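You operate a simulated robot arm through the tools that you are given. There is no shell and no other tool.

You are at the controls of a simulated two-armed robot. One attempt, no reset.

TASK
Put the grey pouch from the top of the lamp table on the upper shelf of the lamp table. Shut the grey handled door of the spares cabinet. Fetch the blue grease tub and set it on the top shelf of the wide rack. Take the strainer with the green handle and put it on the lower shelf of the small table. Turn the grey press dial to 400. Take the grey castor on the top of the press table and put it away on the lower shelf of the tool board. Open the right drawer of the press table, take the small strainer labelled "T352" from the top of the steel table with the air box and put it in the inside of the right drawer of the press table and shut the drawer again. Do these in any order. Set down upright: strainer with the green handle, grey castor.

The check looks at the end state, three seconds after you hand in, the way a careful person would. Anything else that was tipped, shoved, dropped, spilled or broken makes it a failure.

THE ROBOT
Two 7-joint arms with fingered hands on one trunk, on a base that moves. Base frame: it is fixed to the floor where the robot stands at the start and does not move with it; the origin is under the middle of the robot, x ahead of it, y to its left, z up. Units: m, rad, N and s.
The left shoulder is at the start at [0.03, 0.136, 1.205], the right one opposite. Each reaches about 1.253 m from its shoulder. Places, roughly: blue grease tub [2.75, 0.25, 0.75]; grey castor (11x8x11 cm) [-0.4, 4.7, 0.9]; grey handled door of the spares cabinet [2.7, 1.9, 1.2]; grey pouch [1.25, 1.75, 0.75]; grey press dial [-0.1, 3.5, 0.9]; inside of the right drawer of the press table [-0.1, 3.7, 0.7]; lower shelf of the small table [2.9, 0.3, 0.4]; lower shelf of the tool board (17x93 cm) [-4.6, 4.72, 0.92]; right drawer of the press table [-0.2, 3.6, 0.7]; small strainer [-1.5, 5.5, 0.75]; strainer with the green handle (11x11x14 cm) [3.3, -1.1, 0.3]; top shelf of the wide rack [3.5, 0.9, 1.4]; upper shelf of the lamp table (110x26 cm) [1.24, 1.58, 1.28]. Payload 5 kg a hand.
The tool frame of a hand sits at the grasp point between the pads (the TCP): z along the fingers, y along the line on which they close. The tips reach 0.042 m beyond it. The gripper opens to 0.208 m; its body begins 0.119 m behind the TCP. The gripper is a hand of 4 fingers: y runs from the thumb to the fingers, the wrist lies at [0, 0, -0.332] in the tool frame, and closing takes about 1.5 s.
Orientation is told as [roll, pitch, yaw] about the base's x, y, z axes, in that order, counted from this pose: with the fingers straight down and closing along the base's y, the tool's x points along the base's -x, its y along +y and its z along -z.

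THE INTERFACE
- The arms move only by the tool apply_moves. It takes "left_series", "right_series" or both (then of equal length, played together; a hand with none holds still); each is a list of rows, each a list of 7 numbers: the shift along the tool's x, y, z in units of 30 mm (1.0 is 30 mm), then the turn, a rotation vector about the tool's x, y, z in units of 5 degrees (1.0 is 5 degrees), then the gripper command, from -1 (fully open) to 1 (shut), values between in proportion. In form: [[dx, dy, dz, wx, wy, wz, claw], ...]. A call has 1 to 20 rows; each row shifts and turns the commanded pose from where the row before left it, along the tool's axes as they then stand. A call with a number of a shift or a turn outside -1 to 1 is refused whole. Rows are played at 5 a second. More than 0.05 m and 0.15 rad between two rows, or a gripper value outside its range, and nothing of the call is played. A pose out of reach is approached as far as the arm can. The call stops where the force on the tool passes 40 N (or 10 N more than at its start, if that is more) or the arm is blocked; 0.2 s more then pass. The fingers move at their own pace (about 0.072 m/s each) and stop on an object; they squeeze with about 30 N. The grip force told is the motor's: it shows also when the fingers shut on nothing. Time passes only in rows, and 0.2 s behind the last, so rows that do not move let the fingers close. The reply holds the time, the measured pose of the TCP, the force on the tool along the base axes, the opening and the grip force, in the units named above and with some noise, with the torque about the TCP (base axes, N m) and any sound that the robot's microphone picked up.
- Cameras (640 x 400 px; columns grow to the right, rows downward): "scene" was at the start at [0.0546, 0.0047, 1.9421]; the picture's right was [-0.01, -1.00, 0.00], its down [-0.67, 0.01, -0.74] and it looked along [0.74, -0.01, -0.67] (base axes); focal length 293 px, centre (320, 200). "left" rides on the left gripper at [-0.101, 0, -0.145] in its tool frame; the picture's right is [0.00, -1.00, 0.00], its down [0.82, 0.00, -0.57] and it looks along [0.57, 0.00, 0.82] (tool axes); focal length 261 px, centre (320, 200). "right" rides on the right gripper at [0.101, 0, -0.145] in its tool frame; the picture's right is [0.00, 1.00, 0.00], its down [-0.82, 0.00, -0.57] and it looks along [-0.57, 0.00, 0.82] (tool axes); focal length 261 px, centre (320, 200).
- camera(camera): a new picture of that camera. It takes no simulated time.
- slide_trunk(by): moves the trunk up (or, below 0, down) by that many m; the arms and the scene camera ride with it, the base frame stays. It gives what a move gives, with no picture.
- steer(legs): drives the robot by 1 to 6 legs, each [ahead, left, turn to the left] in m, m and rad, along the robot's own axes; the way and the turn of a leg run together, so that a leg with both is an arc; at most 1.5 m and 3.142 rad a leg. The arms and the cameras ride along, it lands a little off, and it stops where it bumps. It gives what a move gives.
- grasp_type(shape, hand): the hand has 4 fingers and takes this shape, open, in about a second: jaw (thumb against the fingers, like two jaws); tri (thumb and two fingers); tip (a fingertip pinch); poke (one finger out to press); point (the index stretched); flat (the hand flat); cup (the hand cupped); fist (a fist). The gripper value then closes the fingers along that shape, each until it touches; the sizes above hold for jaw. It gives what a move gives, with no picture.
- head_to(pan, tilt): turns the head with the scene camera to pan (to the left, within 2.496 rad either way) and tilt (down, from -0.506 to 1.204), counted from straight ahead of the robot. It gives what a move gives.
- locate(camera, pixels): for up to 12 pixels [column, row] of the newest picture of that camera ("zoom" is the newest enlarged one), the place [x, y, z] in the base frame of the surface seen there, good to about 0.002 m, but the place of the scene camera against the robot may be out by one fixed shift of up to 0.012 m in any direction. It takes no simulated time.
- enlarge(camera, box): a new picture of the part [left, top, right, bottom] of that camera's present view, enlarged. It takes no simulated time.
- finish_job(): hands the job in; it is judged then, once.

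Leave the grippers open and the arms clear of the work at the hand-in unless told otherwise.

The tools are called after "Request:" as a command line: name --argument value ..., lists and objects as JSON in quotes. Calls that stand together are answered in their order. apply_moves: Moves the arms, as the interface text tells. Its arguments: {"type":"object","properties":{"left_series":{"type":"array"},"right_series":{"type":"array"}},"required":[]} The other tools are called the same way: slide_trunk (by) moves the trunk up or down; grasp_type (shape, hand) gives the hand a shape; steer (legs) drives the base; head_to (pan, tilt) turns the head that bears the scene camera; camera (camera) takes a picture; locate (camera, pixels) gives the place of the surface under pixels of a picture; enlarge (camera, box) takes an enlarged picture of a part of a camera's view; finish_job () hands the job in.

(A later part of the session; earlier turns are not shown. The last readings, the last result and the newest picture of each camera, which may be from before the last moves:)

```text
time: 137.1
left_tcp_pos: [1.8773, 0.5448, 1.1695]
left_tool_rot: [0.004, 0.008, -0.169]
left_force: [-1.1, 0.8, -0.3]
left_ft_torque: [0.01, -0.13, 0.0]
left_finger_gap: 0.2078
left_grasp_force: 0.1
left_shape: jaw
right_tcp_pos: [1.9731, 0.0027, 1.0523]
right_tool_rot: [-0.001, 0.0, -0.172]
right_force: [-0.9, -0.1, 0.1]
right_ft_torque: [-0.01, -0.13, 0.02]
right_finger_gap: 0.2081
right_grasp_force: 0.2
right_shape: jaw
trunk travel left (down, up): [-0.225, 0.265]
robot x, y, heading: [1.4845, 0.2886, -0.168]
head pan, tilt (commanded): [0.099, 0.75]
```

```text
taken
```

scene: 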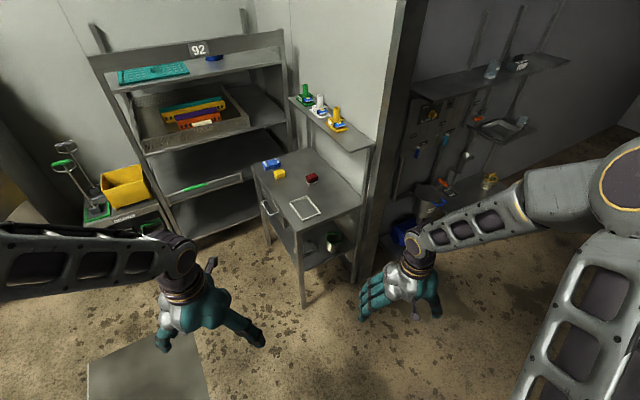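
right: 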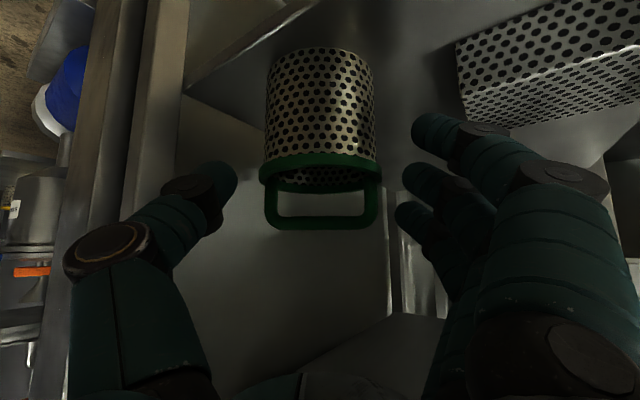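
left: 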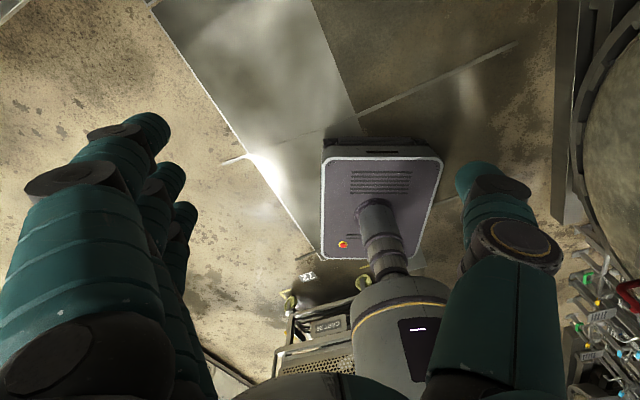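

Now the cabinet door. I turn left to face the cabinet and look at it.

Request:
steer --legs '[[0, 0, 0.85]]'

Request:
head_to --pan 0.25 --tilt 0.4

Request:
camera --camera "scene"

```text
time: 139.7
left_tcp_pos: [1.5556, 0.751, 1.1695]
left_tool_rot: [0.002, 0.008, 0.681]
left_force: [-0.1, -0.3, -0.1]
left_ft_torque: [-0.01, -0.02, 0.0]
left_finger_gap: 0.208
left_grasp_force: 0.1
left_shape: jaw
right_tcp_pos: [2.0248, 0.4656, 1.0512]
right_tool_rot: [-0.001, 0.001, 0.674]
right_force: [-0.6, 0.7, -0.1]
right_ft_torque: [-0.02, 0.01, -0.01]
right_finger_gap: 0.2079
right_grasp_force: 0.0
right_shape: jaw
trunk travel left (down, up): [-0.225, 0.265]
robot x, y, heading: [1.4815, 0.2895, 0.675]
head pan, tilt (commanded): [0.099, 0.75]
```

```text
time: 140.5
left_tcp_pos: [1.5539, 0.7518, 1.1681]
left_tool_rot: [0.004, 0.01, 0.68]
left_force: [-0.4, -0.8, 0.1]
left_ft_torque: [0.0, 0.04, 0.0]
left_finger_gap: 0.208
left_grasp_force: 0.1
left_shape: jaw
right_tcp_pos: [2.0253, 0.4661, 1.0504]
right_tool_rot: [0.001, 0.002, 0.675]
right_force: [0.4, -0.2, 0.6]
right_ft_torque: [0.02, 0.01, 0.0]
right_finger_gap: 0.2079
right_grasp_force: 0.0
right_shape: jaw
trunk travel left (down, up): [-0.225, 0.265]
robot x, y, heading: [1.4856, 0.2903, 0.678]
head pan, tilt (commanded): [0.25, 0.4]
```

```text
taken
```

scene: 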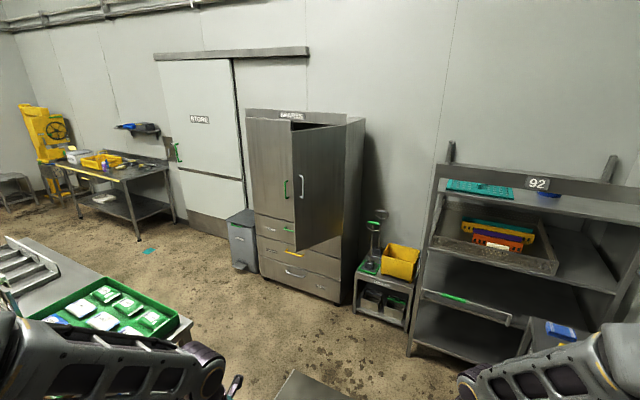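

I locate the door's corners, handle and the cabinet front.

Request:
enlarge --camera "scene" --box '[220, 90, 400, 310]'

Request:
locate --camera "scene" --pixels '[[295, 140], [297, 240], [343, 130], [338, 230], [301, 187], [286, 189], [252, 125], [262, 215], [320, 180], [340, 280], [270, 160], [350, 200]]'

```text
1.82 times, centred on (310, 200) of scene
```

zoom: 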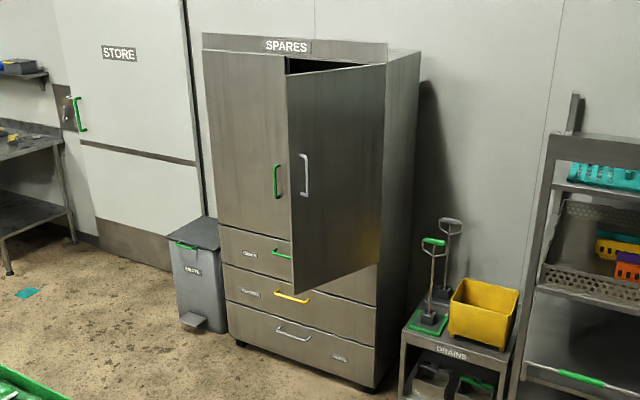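

```text
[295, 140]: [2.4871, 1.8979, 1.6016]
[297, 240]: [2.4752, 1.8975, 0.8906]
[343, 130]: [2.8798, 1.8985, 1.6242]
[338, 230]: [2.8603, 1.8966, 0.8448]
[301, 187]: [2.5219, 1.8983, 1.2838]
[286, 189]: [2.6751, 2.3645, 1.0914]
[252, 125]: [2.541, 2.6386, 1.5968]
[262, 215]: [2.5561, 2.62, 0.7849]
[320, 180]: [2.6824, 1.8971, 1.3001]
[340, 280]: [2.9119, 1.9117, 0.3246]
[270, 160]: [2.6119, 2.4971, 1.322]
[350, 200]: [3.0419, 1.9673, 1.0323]
```

The door lies in the plane y≈1.898 from its hinge [2.90,1.90] to its free edge [2.475,1.90]; closed it would reach [2.72,2.28]. I'll push its outer face with the left fist. I drive closer.

Request:
steer --legs '[[0.9, 0, 0], [0, 0, 0.33], [0.2, -0.05, 0]]'

Request:
head_to --pan 0.0 --tilt 0.5

Request:
camera --camera "scene"

```text
time: 147.6
left_tcp_pos: [2.2443, 1.4773, 1.169]
left_tool_rot: [0.002, 0.011, 1.033]
left_force: [0.3, 0.8, -0.2]
left_ft_torque: [-0.1, 0.08, 0.0]
left_finger_gap: 0.2077
left_grasp_force: 0.0
left_shape: jaw
right_tcp_pos: [2.7841, 1.3719, 1.0512]
right_tool_rot: [0.0, 0.005, 1.027]
right_force: [0.2, 0.6, 0.2]
right_ft_torque: [-0.11, 0.09, 0.0]
right_finger_gap: 0.2079
right_grasp_force: 0.0
right_shape: jaw
trunk travel left (down, up): [-0.225, 0.265]
robot x, y, heading: [2.3368, 1.0164, 1.031]
head pan, tilt (commanded): [0.25, 0.4]
```

```text
time: 148.4
left_tcp_pos: [2.2439, 1.4761, 1.1685]
left_tool_rot: [0.004, 0.008, 1.035]
left_force: [-0.8, -0.5, 0.7]
left_ft_torque: [0.03, -0.02, 0.01]
left_finger_gap: 0.2077
left_grasp_force: 0.0
left_shape: jaw
right_tcp_pos: [2.7838, 1.3706, 1.051]
right_tool_rot: [0.0, 0.001, 1.028]
right_force: [-0.6, 0.1, 0.7]
right_ft_torque: [-0.01, -0.06, 0.02]
right_finger_gap: 0.2079
right_grasp_force: 0.1
right_shape: jaw
trunk travel left (down, up): [-0.225, 0.265]
robot x, y, heading: [2.3425, 1.0147, 1.027]
head pan, tilt (commanded): [0.0, 0.499]
```

```text
taken
```

scene: 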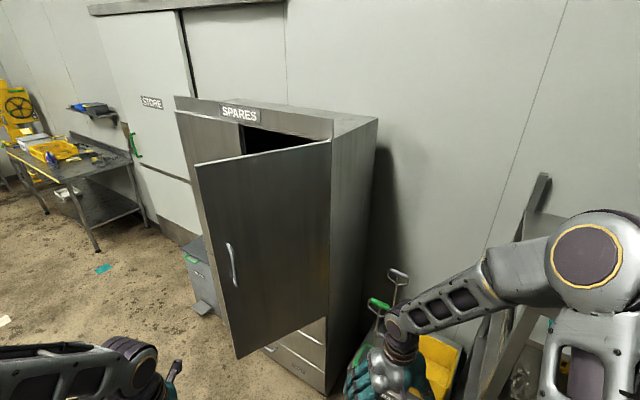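

I check the brush handles near the right hand, then move the left hand forward.

Request:
locate --camera "scene" --pixels '[[378, 303], [398, 274], [230, 265], [200, 170], [240, 355], [328, 150], [265, 250], [440, 350]]'

Request:
apply_moves --left_series '[[-0.987, -0.243, 0.23, 0, 0, 0, -1], [-0.987, -0.243, 0.23, 0, 0, 0, -1], [-0.987, -0.243, 0.23, 0, 0, 0, -1], [-0.987, -0.243, 0.23, 0, 0, 0, -1], [-0.987, -0.243, 0.23, 0, 0, 0, -1], [-0.987, -0.243, 0.23, 0, 0, 0, -1], [-0.987, -0.243, 0.23, 0, 0, 0, -1], [-0.987, -0.243, 0.23, 0, 0, 0, -1], [-0.987, -0.243, 0.23, 0, 0, 0, -1], [-0.987, -0.243, 0.23, 0, 0, 0, -1]]'

Request:
camera --camera "scene"

```text
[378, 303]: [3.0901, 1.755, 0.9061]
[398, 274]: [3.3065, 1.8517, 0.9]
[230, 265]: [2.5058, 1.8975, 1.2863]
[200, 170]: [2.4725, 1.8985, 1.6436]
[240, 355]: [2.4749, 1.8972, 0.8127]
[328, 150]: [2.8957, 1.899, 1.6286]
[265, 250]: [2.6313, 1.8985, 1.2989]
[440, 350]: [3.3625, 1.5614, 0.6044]
```

```text
time: 150.6
left_tcp_pos: [2.4582, 1.6948, 1.096]
left_tool_rot: [0.001, 0.011, 1.032]
left_force: [0.3, 0.4, -0.2]
left_ft_torque: [-0.08, 0.14, 0.0]
left_finger_gap: 0.2078
left_grasp_force: 0.1
left_shape: jaw
right_tcp_pos: [2.7849, 1.3719, 1.0496]
right_tool_rot: [-0.001, 0.004, 1.031]
right_force: [0.3, 0.6, -0.2]
right_ft_torque: [-0.07, 0.08, 0.02]
right_finger_gap: 0.2078
right_grasp_force: 0.0
right_shape: jaw
trunk travel left (down, up): [-0.225, 0.265]
robot x, y, heading: [2.3405, 1.0173, 1.033]
head pan, tilt (commanded): [0.0, 0.499]
```

```text
taken
```

scene: 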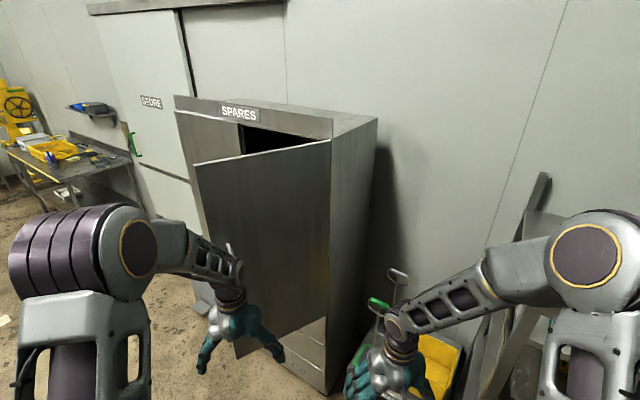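

Left hand is 0.2 m in front of the door. I rotate it to point forward and close the fingers.

Request:
apply_moves --left_series '[[-0.297, 0, 0.187, 0, -1, 0, 1], [-0.28, 0, 0.212, 0, -1, 0, 1], [-0.26, 0, 0.236, 0, -1, 0, 1], [-0.238, 0, 0.258, 0, -1, 0, 1], [-0.215, 0, 0.277, 0, -1, 0, 1], [-0.19, 0, 0.295, 0, -1, 0, 1], [-0.164, 0, 0.31, 0, -1, 0, 1], [-0.136, 0, 0.324, 0, -1, 0, 1], [-0.107, 0, 0.334, 0, -1, 0, 1], [-0.078, 0, 0.342, 0, -1, 0, 1], [-0.048, 0, 0.348, 0, -1, 0, 1], [-0.017, 0, 0.351, 0, -1, 0, 1], [0.013, 0, 0.351, 0, -1, 0, 1], [0.044, 0, 0.348, 0, -1, 0, 1], [0.074, 0, 0.343, 0, -1, 0, 1], [0.104, 0, 0.335, 0, -1, 0, 1], [0.133, 0, 0.325, 0, -1, 0, 1], [0.16, 0, 0.312, 0, -1, 0, 1]]'

Request:
camera --camera "left"

Request:
camera --camera "scene"

```text
time: 154.4
left_tcp_pos: [2.5382, 1.8326, 0.9935]
left_tool_rot: [0.287, -1.563, 0.745]
left_force: [0.5, 0.6, -0.7]
left_ft_torque: [-0.04, 0.02, 0.0]
left_finger_gap: 0.0001
left_grasp_force: 29.8
left_shape: jaw
right_tcp_pos: [2.7852, 1.3725, 1.0508]
right_tool_rot: [0.0, 0.003, 1.029]
right_force: [0.1, 0.2, 0.1]
right_ft_torque: [-0.04, -0.03, -0.02]
right_finger_gap: 0.2075
right_grasp_force: 0.0
right_shape: jaw
trunk travel left (down, up): [-0.225, 0.265]
robot x, y, heading: [2.3397, 1.0191, 1.037]
head pan, tilt (commanded): [0.0, 0.499]
```

```text
taken
```

left: 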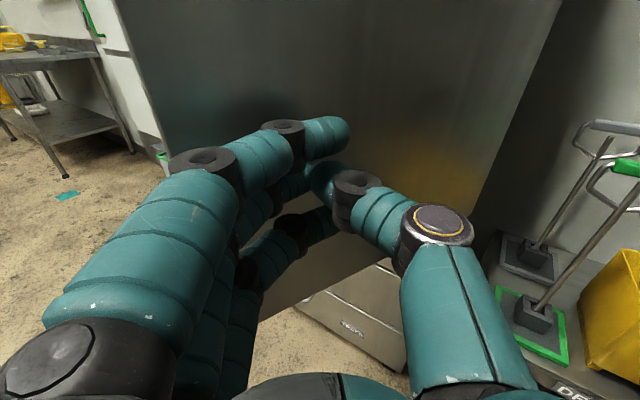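

```text
taken
```

scene: 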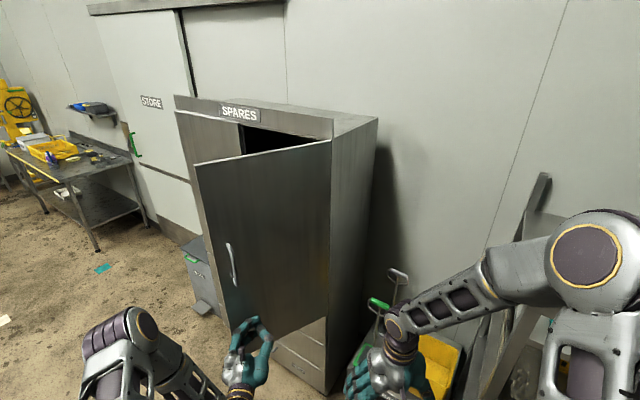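

The closed fingertips are ~3 cm before the door, below the handle. I push forward.

Request:
apply_moves --left_series '[[0, -0.06, 0.8, 0, 0, 0, 1], [0, -0.06, 0.8, 0, 0, 0, 1], [0, -0.06, 0.8, 0, 0, 0, 1], [0, -0.06, 0.8, 0, 0, 0, 1], [0, -0.06, 0.8, 0, 0, 0, 1], [0, -0.06, 0.8, 0, 0, 0, 1]]'

Request:
camera --camera "scene"

```text
time: 155.8
left_tcp_pos: [2.622, 1.9483, 0.9911]
left_tool_rot: [0.271, -1.56, 0.761]
left_force: [0.6, -0.3, -0.7]
left_ft_torque: [0.05, -0.02, 0.0]
left_finger_gap: 0.0001
left_grasp_force: 29.5
left_shape: jaw
right_tcp_pos: [2.7842, 1.3711, 1.0506]
right_tool_rot: [0.0, 0.001, 1.028]
right_force: [-0.5, 0.0, -0.9]
right_ft_torque: [-0.01, 0.04, -0.01]
right_finger_gap: 0.2078
right_grasp_force: 0.0
right_shape: jaw
trunk travel left (down, up): [-0.225, 0.265]
robot x, y, heading: [2.3402, 1.018, 1.029]
head pan, tilt (commanded): [0.0, 0.499]
```

```text
taken
```

scene: 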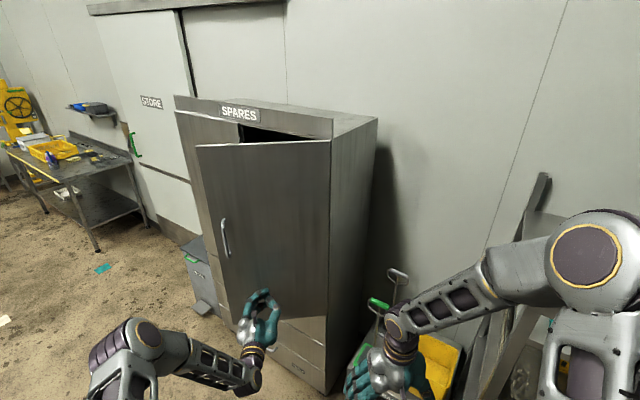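

The door is swinging shut with little force. I keep pushing.

Request:
apply_moves --left_series '[[0, -0.06, 0.8, 0, 0, 0, 1], [0, -0.06, 0.8, 0, 0, 0, 1], [0, -0.06, 0.8, 0, 0, 0, 1], [0, -0.06, 0.8, 0, 0, 0, 1], [0, -0.06, 0.8, 0, 0, 0, 1], [0, -0.06, 0.8, 0, 0, 0, 1]]'

Request:
camera --camera "scene"

```text
time: 157.2
left_tcp_pos: [2.7042, 2.0674, 0.9905]
left_tool_rot: [0.228, -1.56, 0.806]
left_force: [0.8, 0.7, -0.5]
left_ft_torque: [0.04, -0.01, 0.0]
left_finger_gap: 0.0001
left_grasp_force: 30.1
left_shape: jaw
right_tcp_pos: [2.7835, 1.3718, 1.051]
right_tool_rot: [-0.001, 0.001, 1.029]
right_force: [0.4, -0.1, 0.4]
right_ft_torque: [-0.01, 0.02, -0.01]
right_finger_gap: 0.2075
right_grasp_force: 0.0
right_shape: jaw
trunk travel left (down, up): [-0.225, 0.265]
robot x, y, heading: [2.3412, 1.018, 1.033]
head pan, tilt (commanded): [0.0, 0.499]
```

```text
taken
```

scene: 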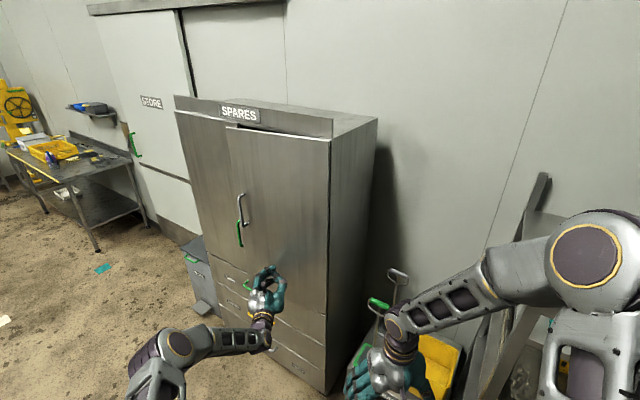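

Almost shut. I push the last bit along the door's normal until it seats.

Request:
apply_moves --left_series '[[0, -0.35, 0.6, 0, 0, 0, 1], [0, -0.35, 0.6, 0, 0, 0, 1], [0, -0.35, 0.6, 0, 0, 0, 1], [0, -0.35, 0.6, 0, 0, 0, 1]]'

Request:
camera --camera "scene"

Request:
enlarge --camera "scene" --box '[160, 80, 400, 280]'

```text
time: 158.1
left_tcp_pos: [2.7545, 2.1037, 0.989]
left_tool_rot: [0.326, -1.563, 0.718]
left_force: [-11.2, -7.0, 3.4]
left_ft_torque: [0.4, -0.45, -0.03]
left_finger_gap: 0.0
left_grasp_force: 30.2
left_shape: jaw
right_tcp_pos: [2.783, 1.3708, 1.0513]
right_tool_rot: [0.0, 0.002, 1.029]
right_force: [0.6, 1.2, 0.0]
right_ft_torque: [-0.09, 0.04, 0.01]
right_finger_gap: 0.2079
right_grasp_force: 0.1
right_shape: jaw
trunk travel left (down, up): [-0.225, 0.265]
robot x, y, heading: [2.3415, 1.0197, 1.033]
head pan, tilt (commanded): [0.0, 0.499]
stopped in row 4 (left hand): the force on the tool passed its limit at 50 N (the readings are from after the stop); the commanded pose is now the measured one
```

```text
taken
```

scene: 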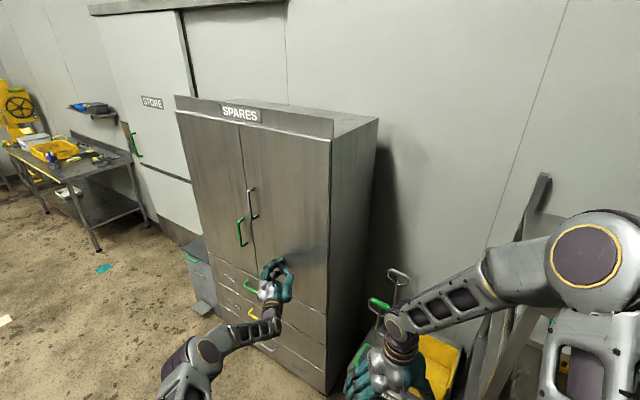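

```text
2.00 times, centred on (280, 180) of scene
```

zoom: 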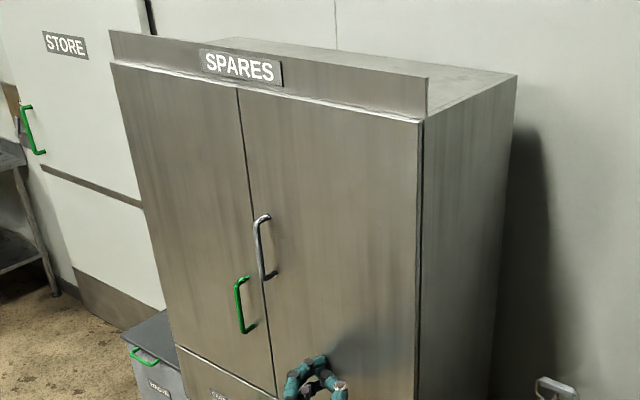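

The door seated (force rose to 50 N). I verify coplanarity by locating both doors, then withdraw the hand.

Request:
locate --camera "zoom" --pixels '[[230, 120], [250, 130], [225, 200], [265, 300], [250, 180], [400, 150], [140, 120], [380, 250]]'

Request:
apply_moves --left_series '[[0, 0, -0.8, 0, 0, 0, 1], [0, 0, -0.8, 0, 0, 0, 1], [0, 0, -0.8, 0, 0, 0, 1], [0, 0, -0.8, 0, 0, 0, 1], [0, 0, -0.8, 0, 0, 0, 1], [0, 0, -0.8, 0, 0, 0, 1], [0, 0, -0.8, 0, 0, 0, 1], [0, 0, -0.8, 0, 0, 0, 1]]'

Request:
camera --camera "scene"

```text
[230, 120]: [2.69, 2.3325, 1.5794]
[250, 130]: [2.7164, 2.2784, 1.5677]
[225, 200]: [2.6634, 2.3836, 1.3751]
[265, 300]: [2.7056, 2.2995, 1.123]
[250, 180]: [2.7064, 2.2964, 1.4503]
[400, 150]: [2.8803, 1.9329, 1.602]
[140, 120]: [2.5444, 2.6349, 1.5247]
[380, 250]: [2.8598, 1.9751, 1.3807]
```

```text
time: 159.9
left_tcp_pos: [2.6593, 1.9365, 0.9923]
left_tool_rot: [0.36, -1.56, 0.682]
left_force: [1.0, -0.6, 0.9]
left_ft_torque: [-0.03, 0.02, 0.02]
left_finger_gap: 0.0
left_grasp_force: 29.9
left_shape: jaw
right_tcp_pos: [2.7836, 1.37, 1.0512]
right_tool_rot: [0.0, 0.003, 1.029]
right_force: [-0.4, -0.3, 1.0]
right_ft_torque: [0.02, -0.04, 0.0]
right_finger_gap: 0.2081
right_grasp_force: 0.1
right_shape: jaw
trunk travel left (down, up): [-0.225, 0.265]
robot x, y, heading: [2.3377, 1.0176, 1.037]
head pan, tilt (commanded): [0.0, 0.499]
```

```text
taken
```

scene: 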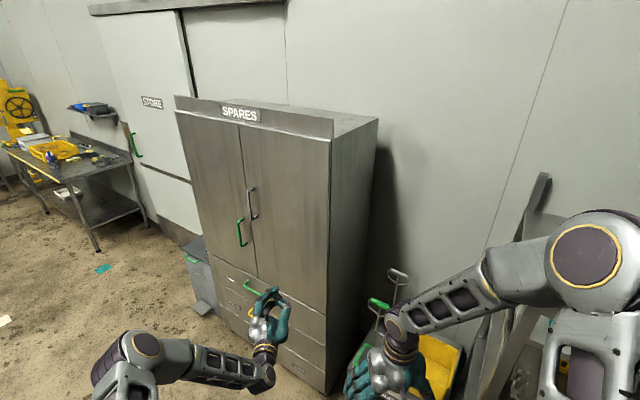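

The door is flush (points collinear). Next the lamp table: I look at it from here (pan ≈1.6).

Request:
head_to --pan 1.6 --tilt 0.6

Request:
camera --camera "scene"

Request:
enlarge --camera "scene" --box '[200, 80, 520, 280]'

```text
time: 161.6
left_tcp_pos: [2.6605, 1.937, 0.99]
left_tool_rot: [0.318, -1.56, 0.722]
left_force: [0.5, -0.4, -0.5]
left_ft_torque: [-0.01, -0.04, 0.0]
left_finger_gap: 0.0
left_grasp_force: 30.2
left_shape: jaw
right_tcp_pos: [2.7837, 1.3706, 1.0509]
right_tool_rot: [0.0, 0.001, 1.031]
right_force: [-0.2, 0.7, 0.3]
right_ft_torque: [0.03, -0.02, -0.03]
right_finger_gap: 0.2077
right_grasp_force: 0.0
right_shape: jaw
trunk travel left (down, up): [-0.225, 0.265]
robot x, y, heading: [2.338, 1.0169, 1.037]
head pan, tilt (commanded): [1.6, 0.6]
```

```text
taken
```

scene: 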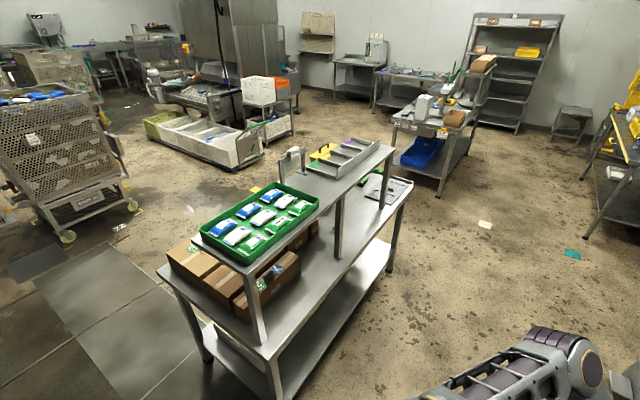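

```text
2.00 times, centred on (360, 180) of scene
```

zoom: 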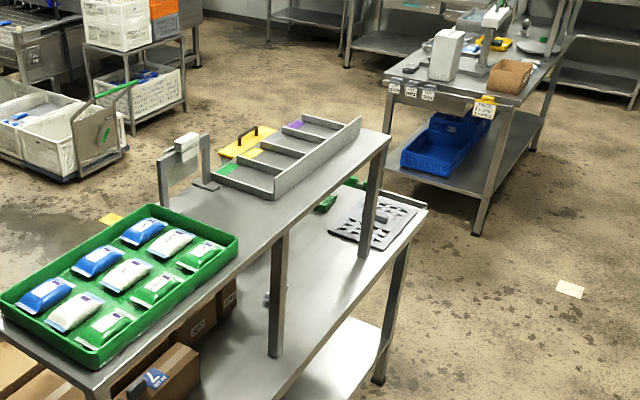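

I look closer at the space under the upper shelf for the grey pouch.

Request:
enlarge --camera "scene" --box '[260, 140, 440, 340]'

Request:
locate --camera "scene" --pixels '[[335, 245], [380, 195], [400, 205], [320, 290], [265, 355], [160, 268], [280, 375], [395, 150], [335, 195], [265, 275], [390, 270], [405, 185]]'

```text
2.00 times, centred on (350, 240) of scene
```

zoom: 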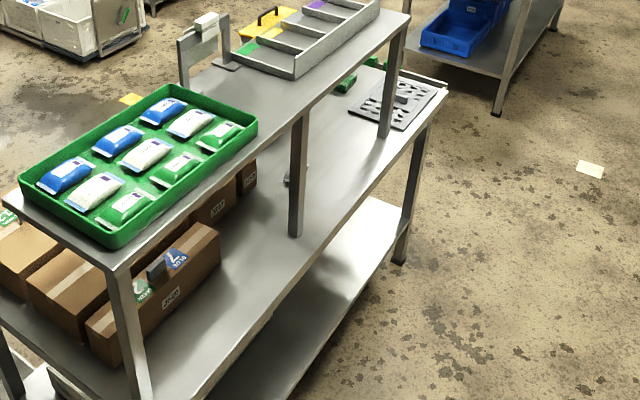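

```text
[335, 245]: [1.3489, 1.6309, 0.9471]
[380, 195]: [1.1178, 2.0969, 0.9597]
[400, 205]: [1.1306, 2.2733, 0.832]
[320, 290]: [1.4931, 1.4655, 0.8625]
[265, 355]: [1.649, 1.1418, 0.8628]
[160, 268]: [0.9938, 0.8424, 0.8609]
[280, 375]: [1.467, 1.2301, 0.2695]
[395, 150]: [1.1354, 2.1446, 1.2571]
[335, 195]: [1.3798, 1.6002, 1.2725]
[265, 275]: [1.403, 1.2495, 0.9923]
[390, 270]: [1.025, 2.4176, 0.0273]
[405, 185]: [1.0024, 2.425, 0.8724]
```

Request:
enlarge --camera "scene" --box '[300, 180, 400, 260]'

Request:
locate --camera "zoom" --pixels '[[215, 235], [225, 245], [235, 225], [350, 110], [300, 150], [250, 300], [410, 110], [440, 140], [500, 90], [205, 240], [280, 130], [245, 200]]'

```text
5.00 times, centred on (350, 220) of scene
```

zoom: 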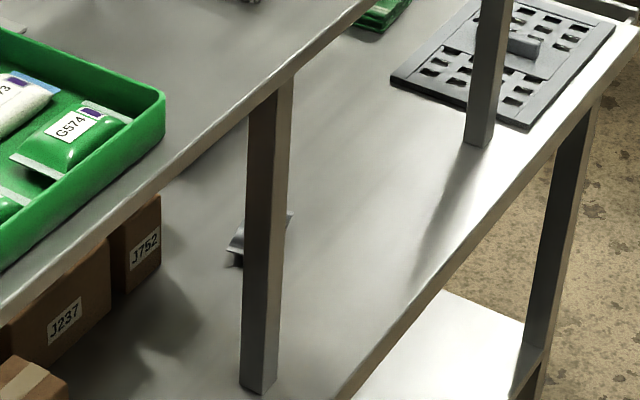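

```text
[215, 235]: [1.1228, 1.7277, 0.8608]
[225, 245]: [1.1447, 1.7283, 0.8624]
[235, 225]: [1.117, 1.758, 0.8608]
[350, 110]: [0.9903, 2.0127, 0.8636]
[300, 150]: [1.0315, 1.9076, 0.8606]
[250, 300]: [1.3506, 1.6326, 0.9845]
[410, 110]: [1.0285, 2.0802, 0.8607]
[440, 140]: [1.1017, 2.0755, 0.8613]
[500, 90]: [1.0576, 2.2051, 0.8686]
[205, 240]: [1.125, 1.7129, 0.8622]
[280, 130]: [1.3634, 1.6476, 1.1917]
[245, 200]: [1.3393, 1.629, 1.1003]
```

The grey pouch lies under the upper shelf next to the middle post, ≈[1.16,1.74,0.865]; best reached from behind the table. First I fold the left arm back to the travel pose.

Request:
apply_moves --left_series '[[-0.203, 0, -0.585, 0, 1, 0, 1], [-0.151, 0, -0.601, 0, 1, 0, 0], [-0.098, 0, -0.611, 0, 1, 0, -1], [-0.045, 0, -0.618, 0, 1, 0, -1], [0.009, 0, -0.619, 0, 1, 0, -1], [0.063, 0, -0.616, 0, 1, 0, -1], [0.117, 0, -0.608, 0, 1, 0, -1], [0.169, 0, -0.596, 0, 1, 0, -1], [0.221, 0, -0.579, 0, 1, 0, -1], [0.27, 0, -0.557, 0, 1, 0, -1], [0.318, 0, -0.532, 0, 1, 0, -1], [0.363, 0, -0.502, 0, 1, 0, -1], [0.405, 0, -0.468, 0, 1, 0, -1], [0.444, 0, -0.431, 0, 1, 0, -1], [0.48, 0, -0.391, 0, 1, 0, -1], [0.513, 0, -0.347, 0, 1, 0, -1], [0.541, 0, -0.301, 0, 1, 0, -1], [0.565, 0, -0.253, 0, 1, 0, -1]]'

Request:
apply_moves --left_series '[[0.9, 0, -0.3, 0, 0, 0, -1], [0.9, 0, -0.3, 0, 0, 0, -1], [0.9, 0, -0.3, 0, 0, 0, -1], [0.9, 0, -0.3, 0, 0, 0, -1], [0.9, 0, -0.3, 0, 0, 0, -1], [0.9, 0, -0.3, 0, 0, 0, -1]]' --right_series '[[0.4, 0, -0.5, 0, 0, 0, -1], [0.4, 0, -0.5, 0, 0, 0, -1], [0.4, 0, -0.5, 0, 0, 0, -1], [0.4, 0, -0.5, 0, 0, 0, -1], [0.4, 0, -0.5, 0, 0, 0, -1], [0.4, 0, -0.5, 0, 0, 0, -1]]'

```text
time: 165.4
left_tcp_pos: [2.5021, 1.6637, 1.1032]
left_tool_rot: [0.002, 0.01, 1.04]
left_force: [0.1, 0.1, -0.3]
left_ft_torque: [-0.03, -0.03, -0.03]
left_finger_gap: 0.2075
left_grasp_force: 0.0
left_shape: jaw
right_tcp_pos: [2.7846, 1.3723, 1.0509]
right_tool_rot: [0.002, 0.0, 1.029]
right_force: [0.5, 0.9, 0.3]
right_ft_torque: [-0.09, -0.07, 0.0]
right_finger_gap: 0.2079
right_grasp_force: 0.2
right_shape: jaw
trunk travel left (down, up): [-0.225, 0.265]
robot x, y, heading: [2.3386, 1.0206, 1.036]
head pan, tilt (commanded): [1.6, 0.6]
```

```text
time: 166.8
left_tcp_pos: [2.4212, 1.5216, 1.1604]
left_tool_rot: [0.005, 0.008, 1.042]
left_force: [-0.2, -1.4, 0.4]
left_ft_torque: [0.14, -0.05, -0.02]
left_finger_gap: 0.2077
left_grasp_force: 0.1
left_shape: jaw
right_tcp_pos: [2.7449, 1.3076, 1.1417]
right_tool_rot: [0.0, 0.0, 1.029]
right_force: [-1.2, -1.2, -0.2]
right_ft_torque: [0.15, -0.06, -0.01]
right_finger_gap: 0.2079
right_grasp_force: 0.0
right_shape: jaw
trunk travel left (down, up): [-0.225, 0.265]
robot x, y, heading: [2.3361, 1.0184, 1.035]
head pan, tilt (commanded): [1.6, 0.6]
```

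I drive behind the lamp table to about [1.80,2.27] and turn to face it from the back.

Request:
steer --legs '[[0.8, 1.096, 0], [0, 0, 1.3], [0, 0, 1.25]]'

Request:
head_to --pan 0.1 --tilt 0.75

Request:
camera --camera "scene"

```text
time: 179.8
left_tcp_pos: [1.4372, 1.8825, 1.1587]
left_tool_rot: [0.005, 0.01, -2.685]
left_force: [0.3, 0.2, -0.6]
left_ft_torque: [0.0, -0.02, -0.01]
left_finger_gap: 0.2078
left_grasp_force: 0.1
left_shape: jaw
right_tcp_pos: [1.2862, 2.2404, 1.14]
right_tool_rot: [0.0, 0.003, -2.696]
right_force: [0.3, -0.1, -0.9]
right_ft_torque: [0.02, 0.0, 0.0]
right_finger_gap: 0.2076
right_grasp_force: 0.0
right_shape: jaw
trunk travel left (down, up): [-0.225, 0.265]
robot x, y, heading: [1.7844, 2.261, -2.691]
head pan, tilt (commanded): [1.6, 0.6]
```

```text
time: 181.4
left_tcp_pos: [1.437, 1.8827, 1.1578]
left_tool_rot: [0.004, 0.01, -2.685]
left_force: [1.0, -0.1, -1.2]
left_ft_torque: [-0.02, -0.01, 0.0]
left_finger_gap: 0.2079
left_grasp_force: 0.1
left_shape: jaw
right_tcp_pos: [1.2858, 2.2397, 1.1406]
right_tool_rot: [0.0, 0.001, -2.698]
right_force: [0.4, -0.2, 0.3]
right_ft_torque: [-0.03, 0.01, -0.02]
right_finger_gap: 0.2076
right_grasp_force: 0.0
right_shape: jaw
trunk travel left (down, up): [-0.225, 0.265]
robot x, y, heading: [1.7829, 2.2597, -2.699]
head pan, tilt (commanded): [0.099, 0.75]
```

```text
taken
```

scene: 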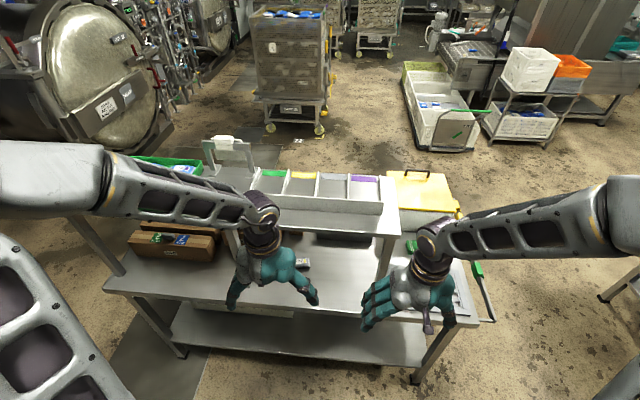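

I enlarge the area near (300,265) under the shelf.

Request:
enlarge --camera "scene" --box '[200, 140, 420, 320]'

Request:
camera --camera "left"

```text
2.22 times, centred on (310, 230) of scene
```

zoom: 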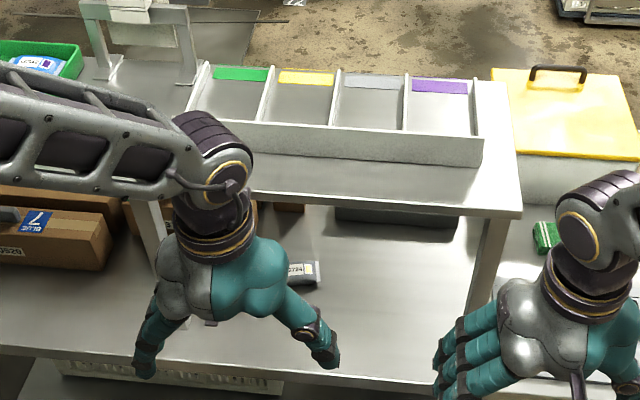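

```text
taken
```

left: 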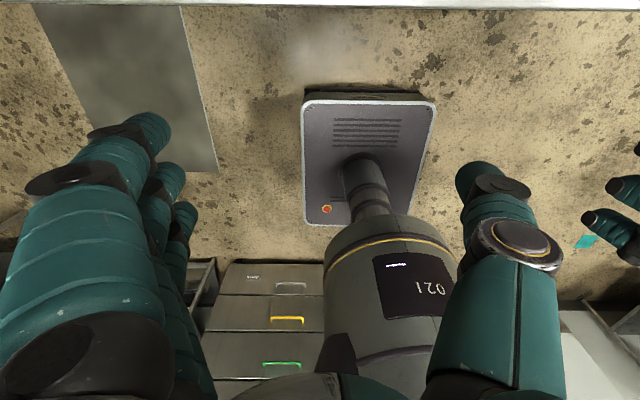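

The grey pouch with a label is visible at zoom (303,272). I locate it, and points of the free shelf area.

Request:
locate --camera "zoom" --pixels '[[303, 272], [318, 272], [290, 285], [318, 262], [190, 90], [140, 70], [90, 60], [110, 75], [60, 70], [260, 175], [480, 190], [205, 65]]'

Request:
head_to --pan 0.45 --tilt 0.75

Request:
camera --camera "scene"

```text
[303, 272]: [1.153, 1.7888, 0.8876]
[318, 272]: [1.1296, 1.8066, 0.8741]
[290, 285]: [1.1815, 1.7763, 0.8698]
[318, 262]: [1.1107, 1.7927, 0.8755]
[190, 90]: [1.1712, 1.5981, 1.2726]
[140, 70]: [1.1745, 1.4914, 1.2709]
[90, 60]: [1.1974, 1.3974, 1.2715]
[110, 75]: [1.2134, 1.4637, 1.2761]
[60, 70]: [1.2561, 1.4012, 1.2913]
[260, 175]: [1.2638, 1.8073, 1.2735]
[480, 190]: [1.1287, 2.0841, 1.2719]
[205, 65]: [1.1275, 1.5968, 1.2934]
```

```text
time: 182.3
left_tcp_pos: [1.4358, 1.8823, 1.1583]
left_tool_rot: [0.002, 0.009, -2.688]
left_force: [1.1, 0.7, -0.3]
left_ft_torque: [0.0, -0.01, 0.01]
left_finger_gap: 0.2077
left_grasp_force: 0.1
left_shape: jaw
right_tcp_pos: [1.2854, 2.2403, 1.1402]
right_tool_rot: [0.0, 0.003, -2.697]
right_force: [0.1, 0.1, -0.4]
right_ft_torque: [0.03, -0.04, -0.04]
right_finger_gap: 0.2079
right_grasp_force: 0.0
right_shape: jaw
trunk travel left (down, up): [-0.225, 0.265]
robot x, y, heading: [1.7852, 2.2561, -2.697]
head pan, tilt (commanded): [0.45, 0.75]
```

```text
taken
```

scene: 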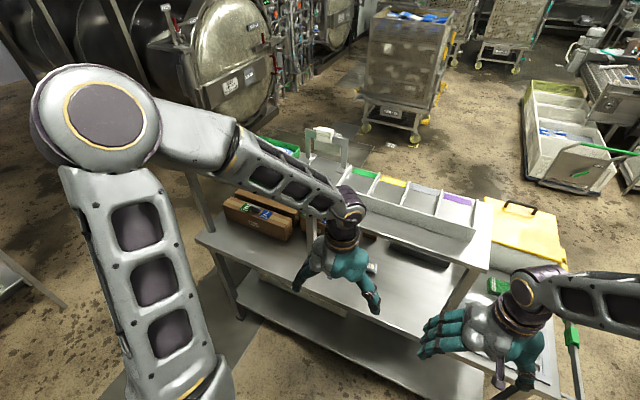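

Pouch ≈[1.15,1.785,0.885]. I lower the left hand behind the table edge, then tilt it 45° and reach under the shelf at z≈0.98 to look with its camera.

Request:
apply_moves --left_series '[[0, -0.195, 0.88, 0, 0, 0, -0.6], [0, -0.195, 0.88, 0, 0, 0, -0.6], [0, -0.195, 0.88, 0, 0, 0, -0.6], [0, -0.195, 0.88, 0, 0, 0, -0.6], [0, -0.195, 0.88, 0, 0, 0, -0.6], [0, -0.195, 0.88, 0, 0, 0, -0.6], [-0.907, 0, 0.073, 0, -1, 0, -0.6], [-0.897, 0, 0.152, 0, -1, 0, -0.6], [-0.88, 0, 0.229, 0, -1, 0, -0.6], [-0.857, 0, 0.305, 0, -1, 0, -0.6], [-0.827, 0, 0.379, 0, -1, 0, -0.6], [-0.791, 0, 0.449, 0, -1, 0, -0.6], [-0.749, 0, 0.517, 0, -1, 0, -0.6], [-0.701, 0, 0.58, 0, -1, 0, -0.6], [-0.648, 0, 0.639, 0, -1, 0, -0.6]]'

Request:
camera --camera "left"

Request:
camera --camera "scene"

```text
time: 185.5
left_tcp_pos: [1.2034, 1.8077, 0.9779]
left_tool_rot: [0.004, -0.777, -2.691]
left_force: [-1.8, -1.2, -0.2]
left_ft_torque: [0.04, -0.05, 0.01]
left_finger_gap: 0.1666
left_grasp_force: 0.1
left_shape: jaw
right_tcp_pos: [1.2849, 2.2402, 1.1387]
right_tool_rot: [-0.001, 0.002, -2.698]
right_force: [-0.7, -0.5, -0.7]
right_ft_torque: [0.08, -0.05, -0.02]
right_finger_gap: 0.2079
right_grasp_force: 0.1
right_shape: jaw
trunk travel left (down, up): [-0.225, 0.265]
robot x, y, heading: [1.7831, 2.2591, -2.691]
head pan, tilt (commanded): [0.45, 0.75]
```

```text
taken
```

left: 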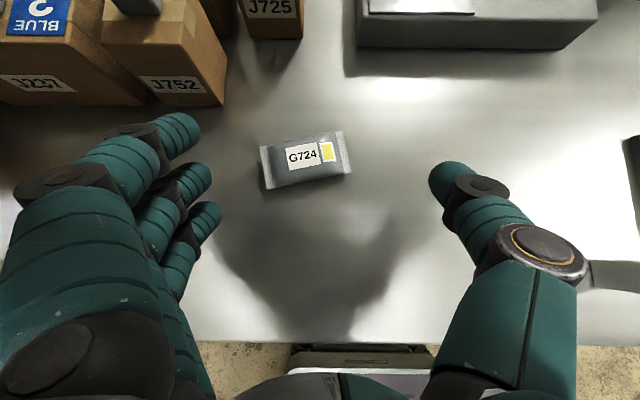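

```text
taken
```

scene: 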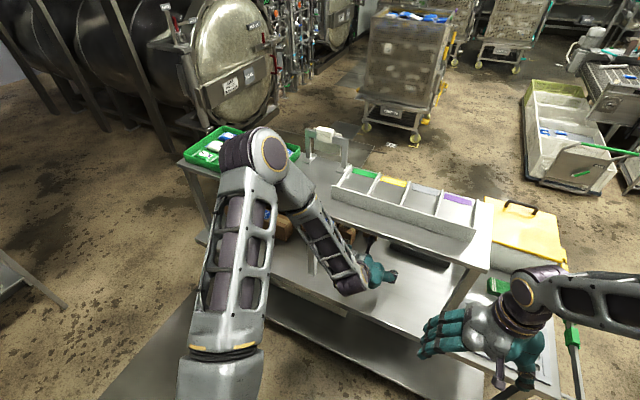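

Now the pouch "G724" is clearly seen at (305,160), its long axis nearly along the closing direction. I locate its ends.

Request:
locate --camera "left" --pixels '[[305, 160], [264, 168], [348, 153], [300, 140], [310, 178], [262, 150], [345, 135], [285, 185], [330, 175], [200, 260]]'

Request:
enlarge --camera "left" --box '[230, 110, 380, 210]'

```text
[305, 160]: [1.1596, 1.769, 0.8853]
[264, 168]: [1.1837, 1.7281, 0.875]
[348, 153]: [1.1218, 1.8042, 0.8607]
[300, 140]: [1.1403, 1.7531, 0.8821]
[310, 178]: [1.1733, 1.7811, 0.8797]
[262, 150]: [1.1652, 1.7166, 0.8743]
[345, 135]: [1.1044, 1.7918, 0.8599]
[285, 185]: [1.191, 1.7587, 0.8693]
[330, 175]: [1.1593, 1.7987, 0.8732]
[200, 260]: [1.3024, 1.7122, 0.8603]
```

```text
4.00 times, centred on (305, 160) of left
```

zoom: 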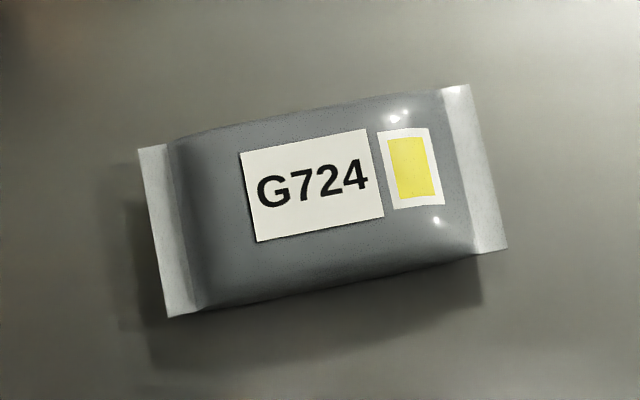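

At 45° tilt the three-finger stack would hit the table before the thumb reaches the low pouch (2.5 cm high). I raise 4 cm and try the fingertip pinch shape, then look.

Request:
apply_moves --left_series '[[-0.5, 0, -0.5, 0, 0, 0, -0.6], [-0.45, 0, -0.45, 0, 0, 0, -0.6]]'

Request:
grasp_type --hand "left" --shape "tip"

Request:
camera --camera "left"

```text
time: 186.1
left_tcp_pos: [1.2042, 1.8066, 1.0189]
left_tool_rot: [0.004, -0.775, -2.691]
left_force: [0.4, -0.1, 0.5]
left_ft_torque: [0.0, 0.03, 0.03]
left_finger_gap: 0.1666
left_grasp_force: 0.0
left_shape: jaw
right_tcp_pos: [1.2872, 2.2411, 1.1408]
right_tool_rot: [0.001, 0.002, -2.699]
right_force: [0.5, 0.6, -1.0]
right_ft_torque: [-0.06, 0.04, 0.0]
right_finger_gap: 0.208
right_grasp_force: 0.1
right_shape: jaw
trunk travel left (down, up): [-0.225, 0.265]
robot x, y, heading: [1.7878, 2.2607, -2.694]
head pan, tilt (commanded): [0.45, 0.75]
```

```text
time: 187.0
left_tcp_pos: [1.2043, 1.8075, 1.0171]
left_tool_rot: [0.005, -0.78, -2.689]
left_force: [-0.8, 0.4, -0.5]
left_ft_torque: [-0.01, -0.02, 0.01]
left_finger_gap: 0.2078
left_grasp_force: 0.0
left_shape: tip
right_tcp_pos: [1.2852, 2.2404, 1.1404]
right_tool_rot: [0.0, 0.0, -2.699]
right_force: [-0.5, 0.4, -0.6]
right_ft_torque: [-0.03, 0.01, 0.01]
right_finger_gap: 0.2078
right_grasp_force: 0.0
right_shape: jaw
trunk travel left (down, up): [-0.225, 0.265]
robot x, y, heading: [1.7873, 2.2614, -2.698]
head pan, tilt (commanded): [0.45, 0.75]
```

```text
taken
```

left: 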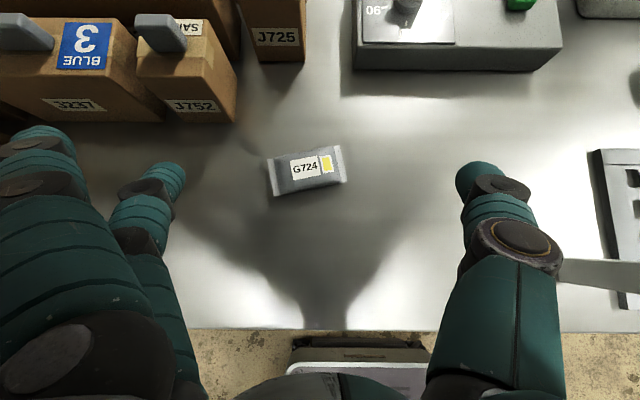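

In the tip shape, one finger opposes the thumb and the others fold back. I locate finger points to see their heights.

Request:
locate --camera "left" --pixels '[[40, 135], [60, 150], [75, 180], [165, 170], [150, 195], [478, 172], [500, 200], [20, 180], [130, 220], [305, 172]]'

```text
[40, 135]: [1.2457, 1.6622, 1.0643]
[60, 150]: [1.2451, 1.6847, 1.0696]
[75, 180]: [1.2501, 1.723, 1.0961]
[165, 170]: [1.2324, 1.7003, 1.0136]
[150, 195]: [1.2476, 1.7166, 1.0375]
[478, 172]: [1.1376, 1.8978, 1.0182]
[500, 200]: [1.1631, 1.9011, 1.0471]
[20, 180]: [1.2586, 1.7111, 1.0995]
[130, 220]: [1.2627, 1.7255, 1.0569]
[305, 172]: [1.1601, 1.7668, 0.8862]
```

I align the pinch axis with the pouch (yaw +8°), centre over it and go down to z≈0.93, with the pinch half closed.

Request:
apply_moves --left_series '[[0, 0, 0, -0.566, 0, -0.566, -0.5], [0, 0, 0, -0.566, 0, -0.566, -0.5], [0.17, 0.13, 0.85, 0, 0, 0, -0.5], [0.17, 0.13, 0.85, 0, 0, 0, -0.5], [0.17, 0.13, 0.85, 0, 0, 0, -0.5], [0.17, 0.13, 0.85, 0, 0, 0, -0.5], [0, 0, 0, 0, 0, 0, -0.5]]'

Request:
camera --camera "left"

```text
time: 188.6
left_tcp_pos: [1.1645, 1.7625, 0.9307]
left_tool_rot: [0.007, -0.778, -2.552]
left_force: [0.5, -0.6, 0.0]
left_ft_torque: [-0.03, 0.0, 0.0]
left_finger_gap: 0.1563
left_grasp_force: 0.0
left_shape: tip
right_tcp_pos: [1.2853, 2.2401, 1.1399]
right_tool_rot: [-0.001, 0.002, -2.698]
right_force: [-0.3, -0.1, 0.7]
right_ft_torque: [-0.07, 0.01, -0.01]
right_finger_gap: 0.2079
right_grasp_force: 0.0
right_shape: jaw
trunk travel left (down, up): [-0.225, 0.265]
robot x, y, heading: [1.7855, 2.2596, -2.699]
head pan, tilt (commanded): [0.45, 0.75]
```

```text
taken
```

left: 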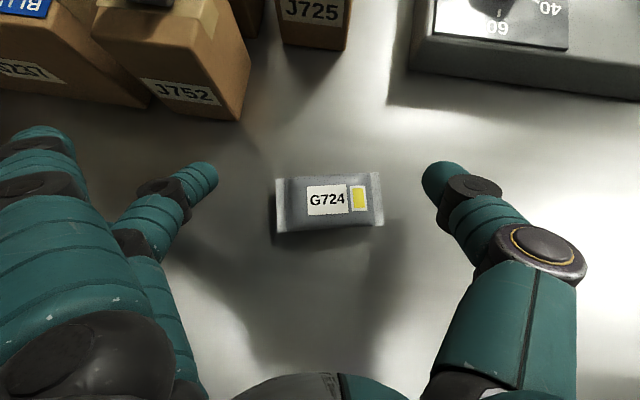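

Aligned. I re-locate the pouch from here for precise centring.

Request:
locate --camera "left" --pixels '[[330, 203], [281, 205], [377, 200], [330, 185], [330, 222], [205, 172], [440, 172], [200, 190], [282, 220], [300, 300]]'

```text
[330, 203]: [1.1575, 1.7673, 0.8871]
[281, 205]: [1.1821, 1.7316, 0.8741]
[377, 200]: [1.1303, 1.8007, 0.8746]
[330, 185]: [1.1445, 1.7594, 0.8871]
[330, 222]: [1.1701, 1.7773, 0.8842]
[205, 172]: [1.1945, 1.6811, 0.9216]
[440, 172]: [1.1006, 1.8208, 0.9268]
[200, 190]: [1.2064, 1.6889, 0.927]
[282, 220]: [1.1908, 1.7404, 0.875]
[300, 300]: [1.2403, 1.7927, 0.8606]
```

I centre and lower to z≈0.905, then check again.

Request:
apply_moves --left_series '[[0.49, -0.145, 0.115, 0, 0, 0, -0.4], [0.49, -0.145, 0.115, 0, 0, 0, -0.3], [0, 0, 0, 0, 0, 0, -0.25]]'

Request:
camera --camera "left"

Request:
locate --camera "left" --pixels '[[330, 180], [230, 170], [415, 170], [225, 180], [420, 180], [281, 185], [377, 180]]'

```text
time: 189.4
left_tcp_pos: [1.1746, 1.7789, 0.9062]
left_tool_rot: [0.008, -0.777, -2.55]
left_force: [-0.5, 0.0, 0.3]
left_ft_torque: [-0.02, 0.02, 0.01]
left_finger_gap: 0.1308
left_grasp_force: 0.1
left_shape: tip
right_tcp_pos: [1.2861, 2.2401, 1.1403]
right_tool_rot: [-0.001, 0.002, -2.699]
right_force: [0.2, 0.1, -0.6]
right_ft_torque: [0.02, 0.02, -0.04]
right_finger_gap: 0.2076
right_grasp_force: 0.1
right_shape: jaw
trunk travel left (down, up): [-0.225, 0.265]
robot x, y, heading: [1.7853, 2.2606, -2.693]
head pan, tilt (commanded): [0.45, 0.75]
```

```text
taken
```

left: 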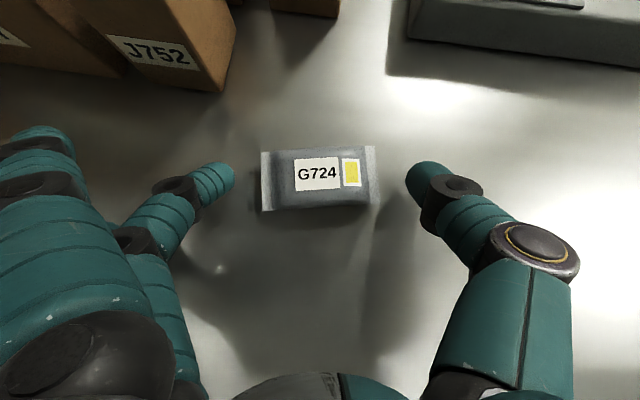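

```text
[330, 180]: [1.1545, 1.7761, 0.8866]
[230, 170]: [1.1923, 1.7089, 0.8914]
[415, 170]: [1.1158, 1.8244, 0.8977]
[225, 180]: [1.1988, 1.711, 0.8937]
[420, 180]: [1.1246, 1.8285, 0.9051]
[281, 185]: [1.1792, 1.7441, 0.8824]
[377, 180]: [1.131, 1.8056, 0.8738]
```

Tips are level with the pouch's ends and centred. I lower 6 mm more and close.

Request:
apply_moves --left_series '[[0.14, 0, 0.14, 0, 0, 0, -0.2], [0, 0, 0, 0, 0, 0, -0.1], [0, 0, 0, 0, 0, 0, 0.0], [0, 0, 0, 0, 0, 0, 0.1]]'

Request:
camera --camera "left"

```text
time: 190.4
left_tcp_pos: [1.1739, 1.7785, 0.9003]
left_tool_rot: [0.007, -0.777, -2.553]
left_force: [0.1, 0.4, 0.6]
left_ft_torque: [0.0, 0.0, 0.01]
left_finger_gap: 0.0948
left_grasp_force: 0.1
left_shape: tip
right_tcp_pos: [1.2866, 2.2413, 1.1413]
right_tool_rot: [0.0, 0.001, -2.7]
right_force: [-0.2, -0.7, 0.4]
right_ft_torque: [-0.01, -0.04, 0.0]
right_finger_gap: 0.208
right_grasp_force: 0.1
right_shape: jaw
trunk travel left (down, up): [-0.225, 0.265]
robot x, y, heading: [1.7863, 2.2561, -2.692]
head pan, tilt (commanded): [0.45, 0.75]
```

```text
taken
```

left: 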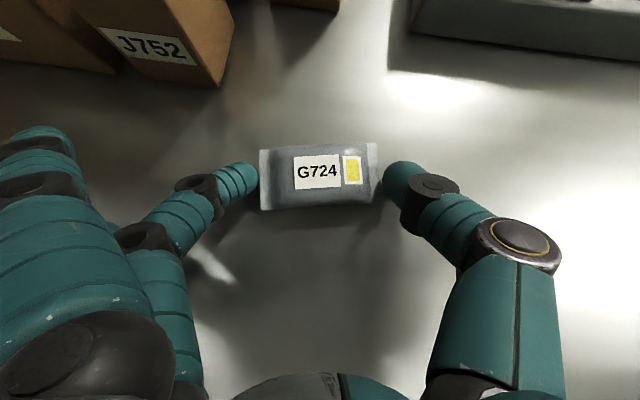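

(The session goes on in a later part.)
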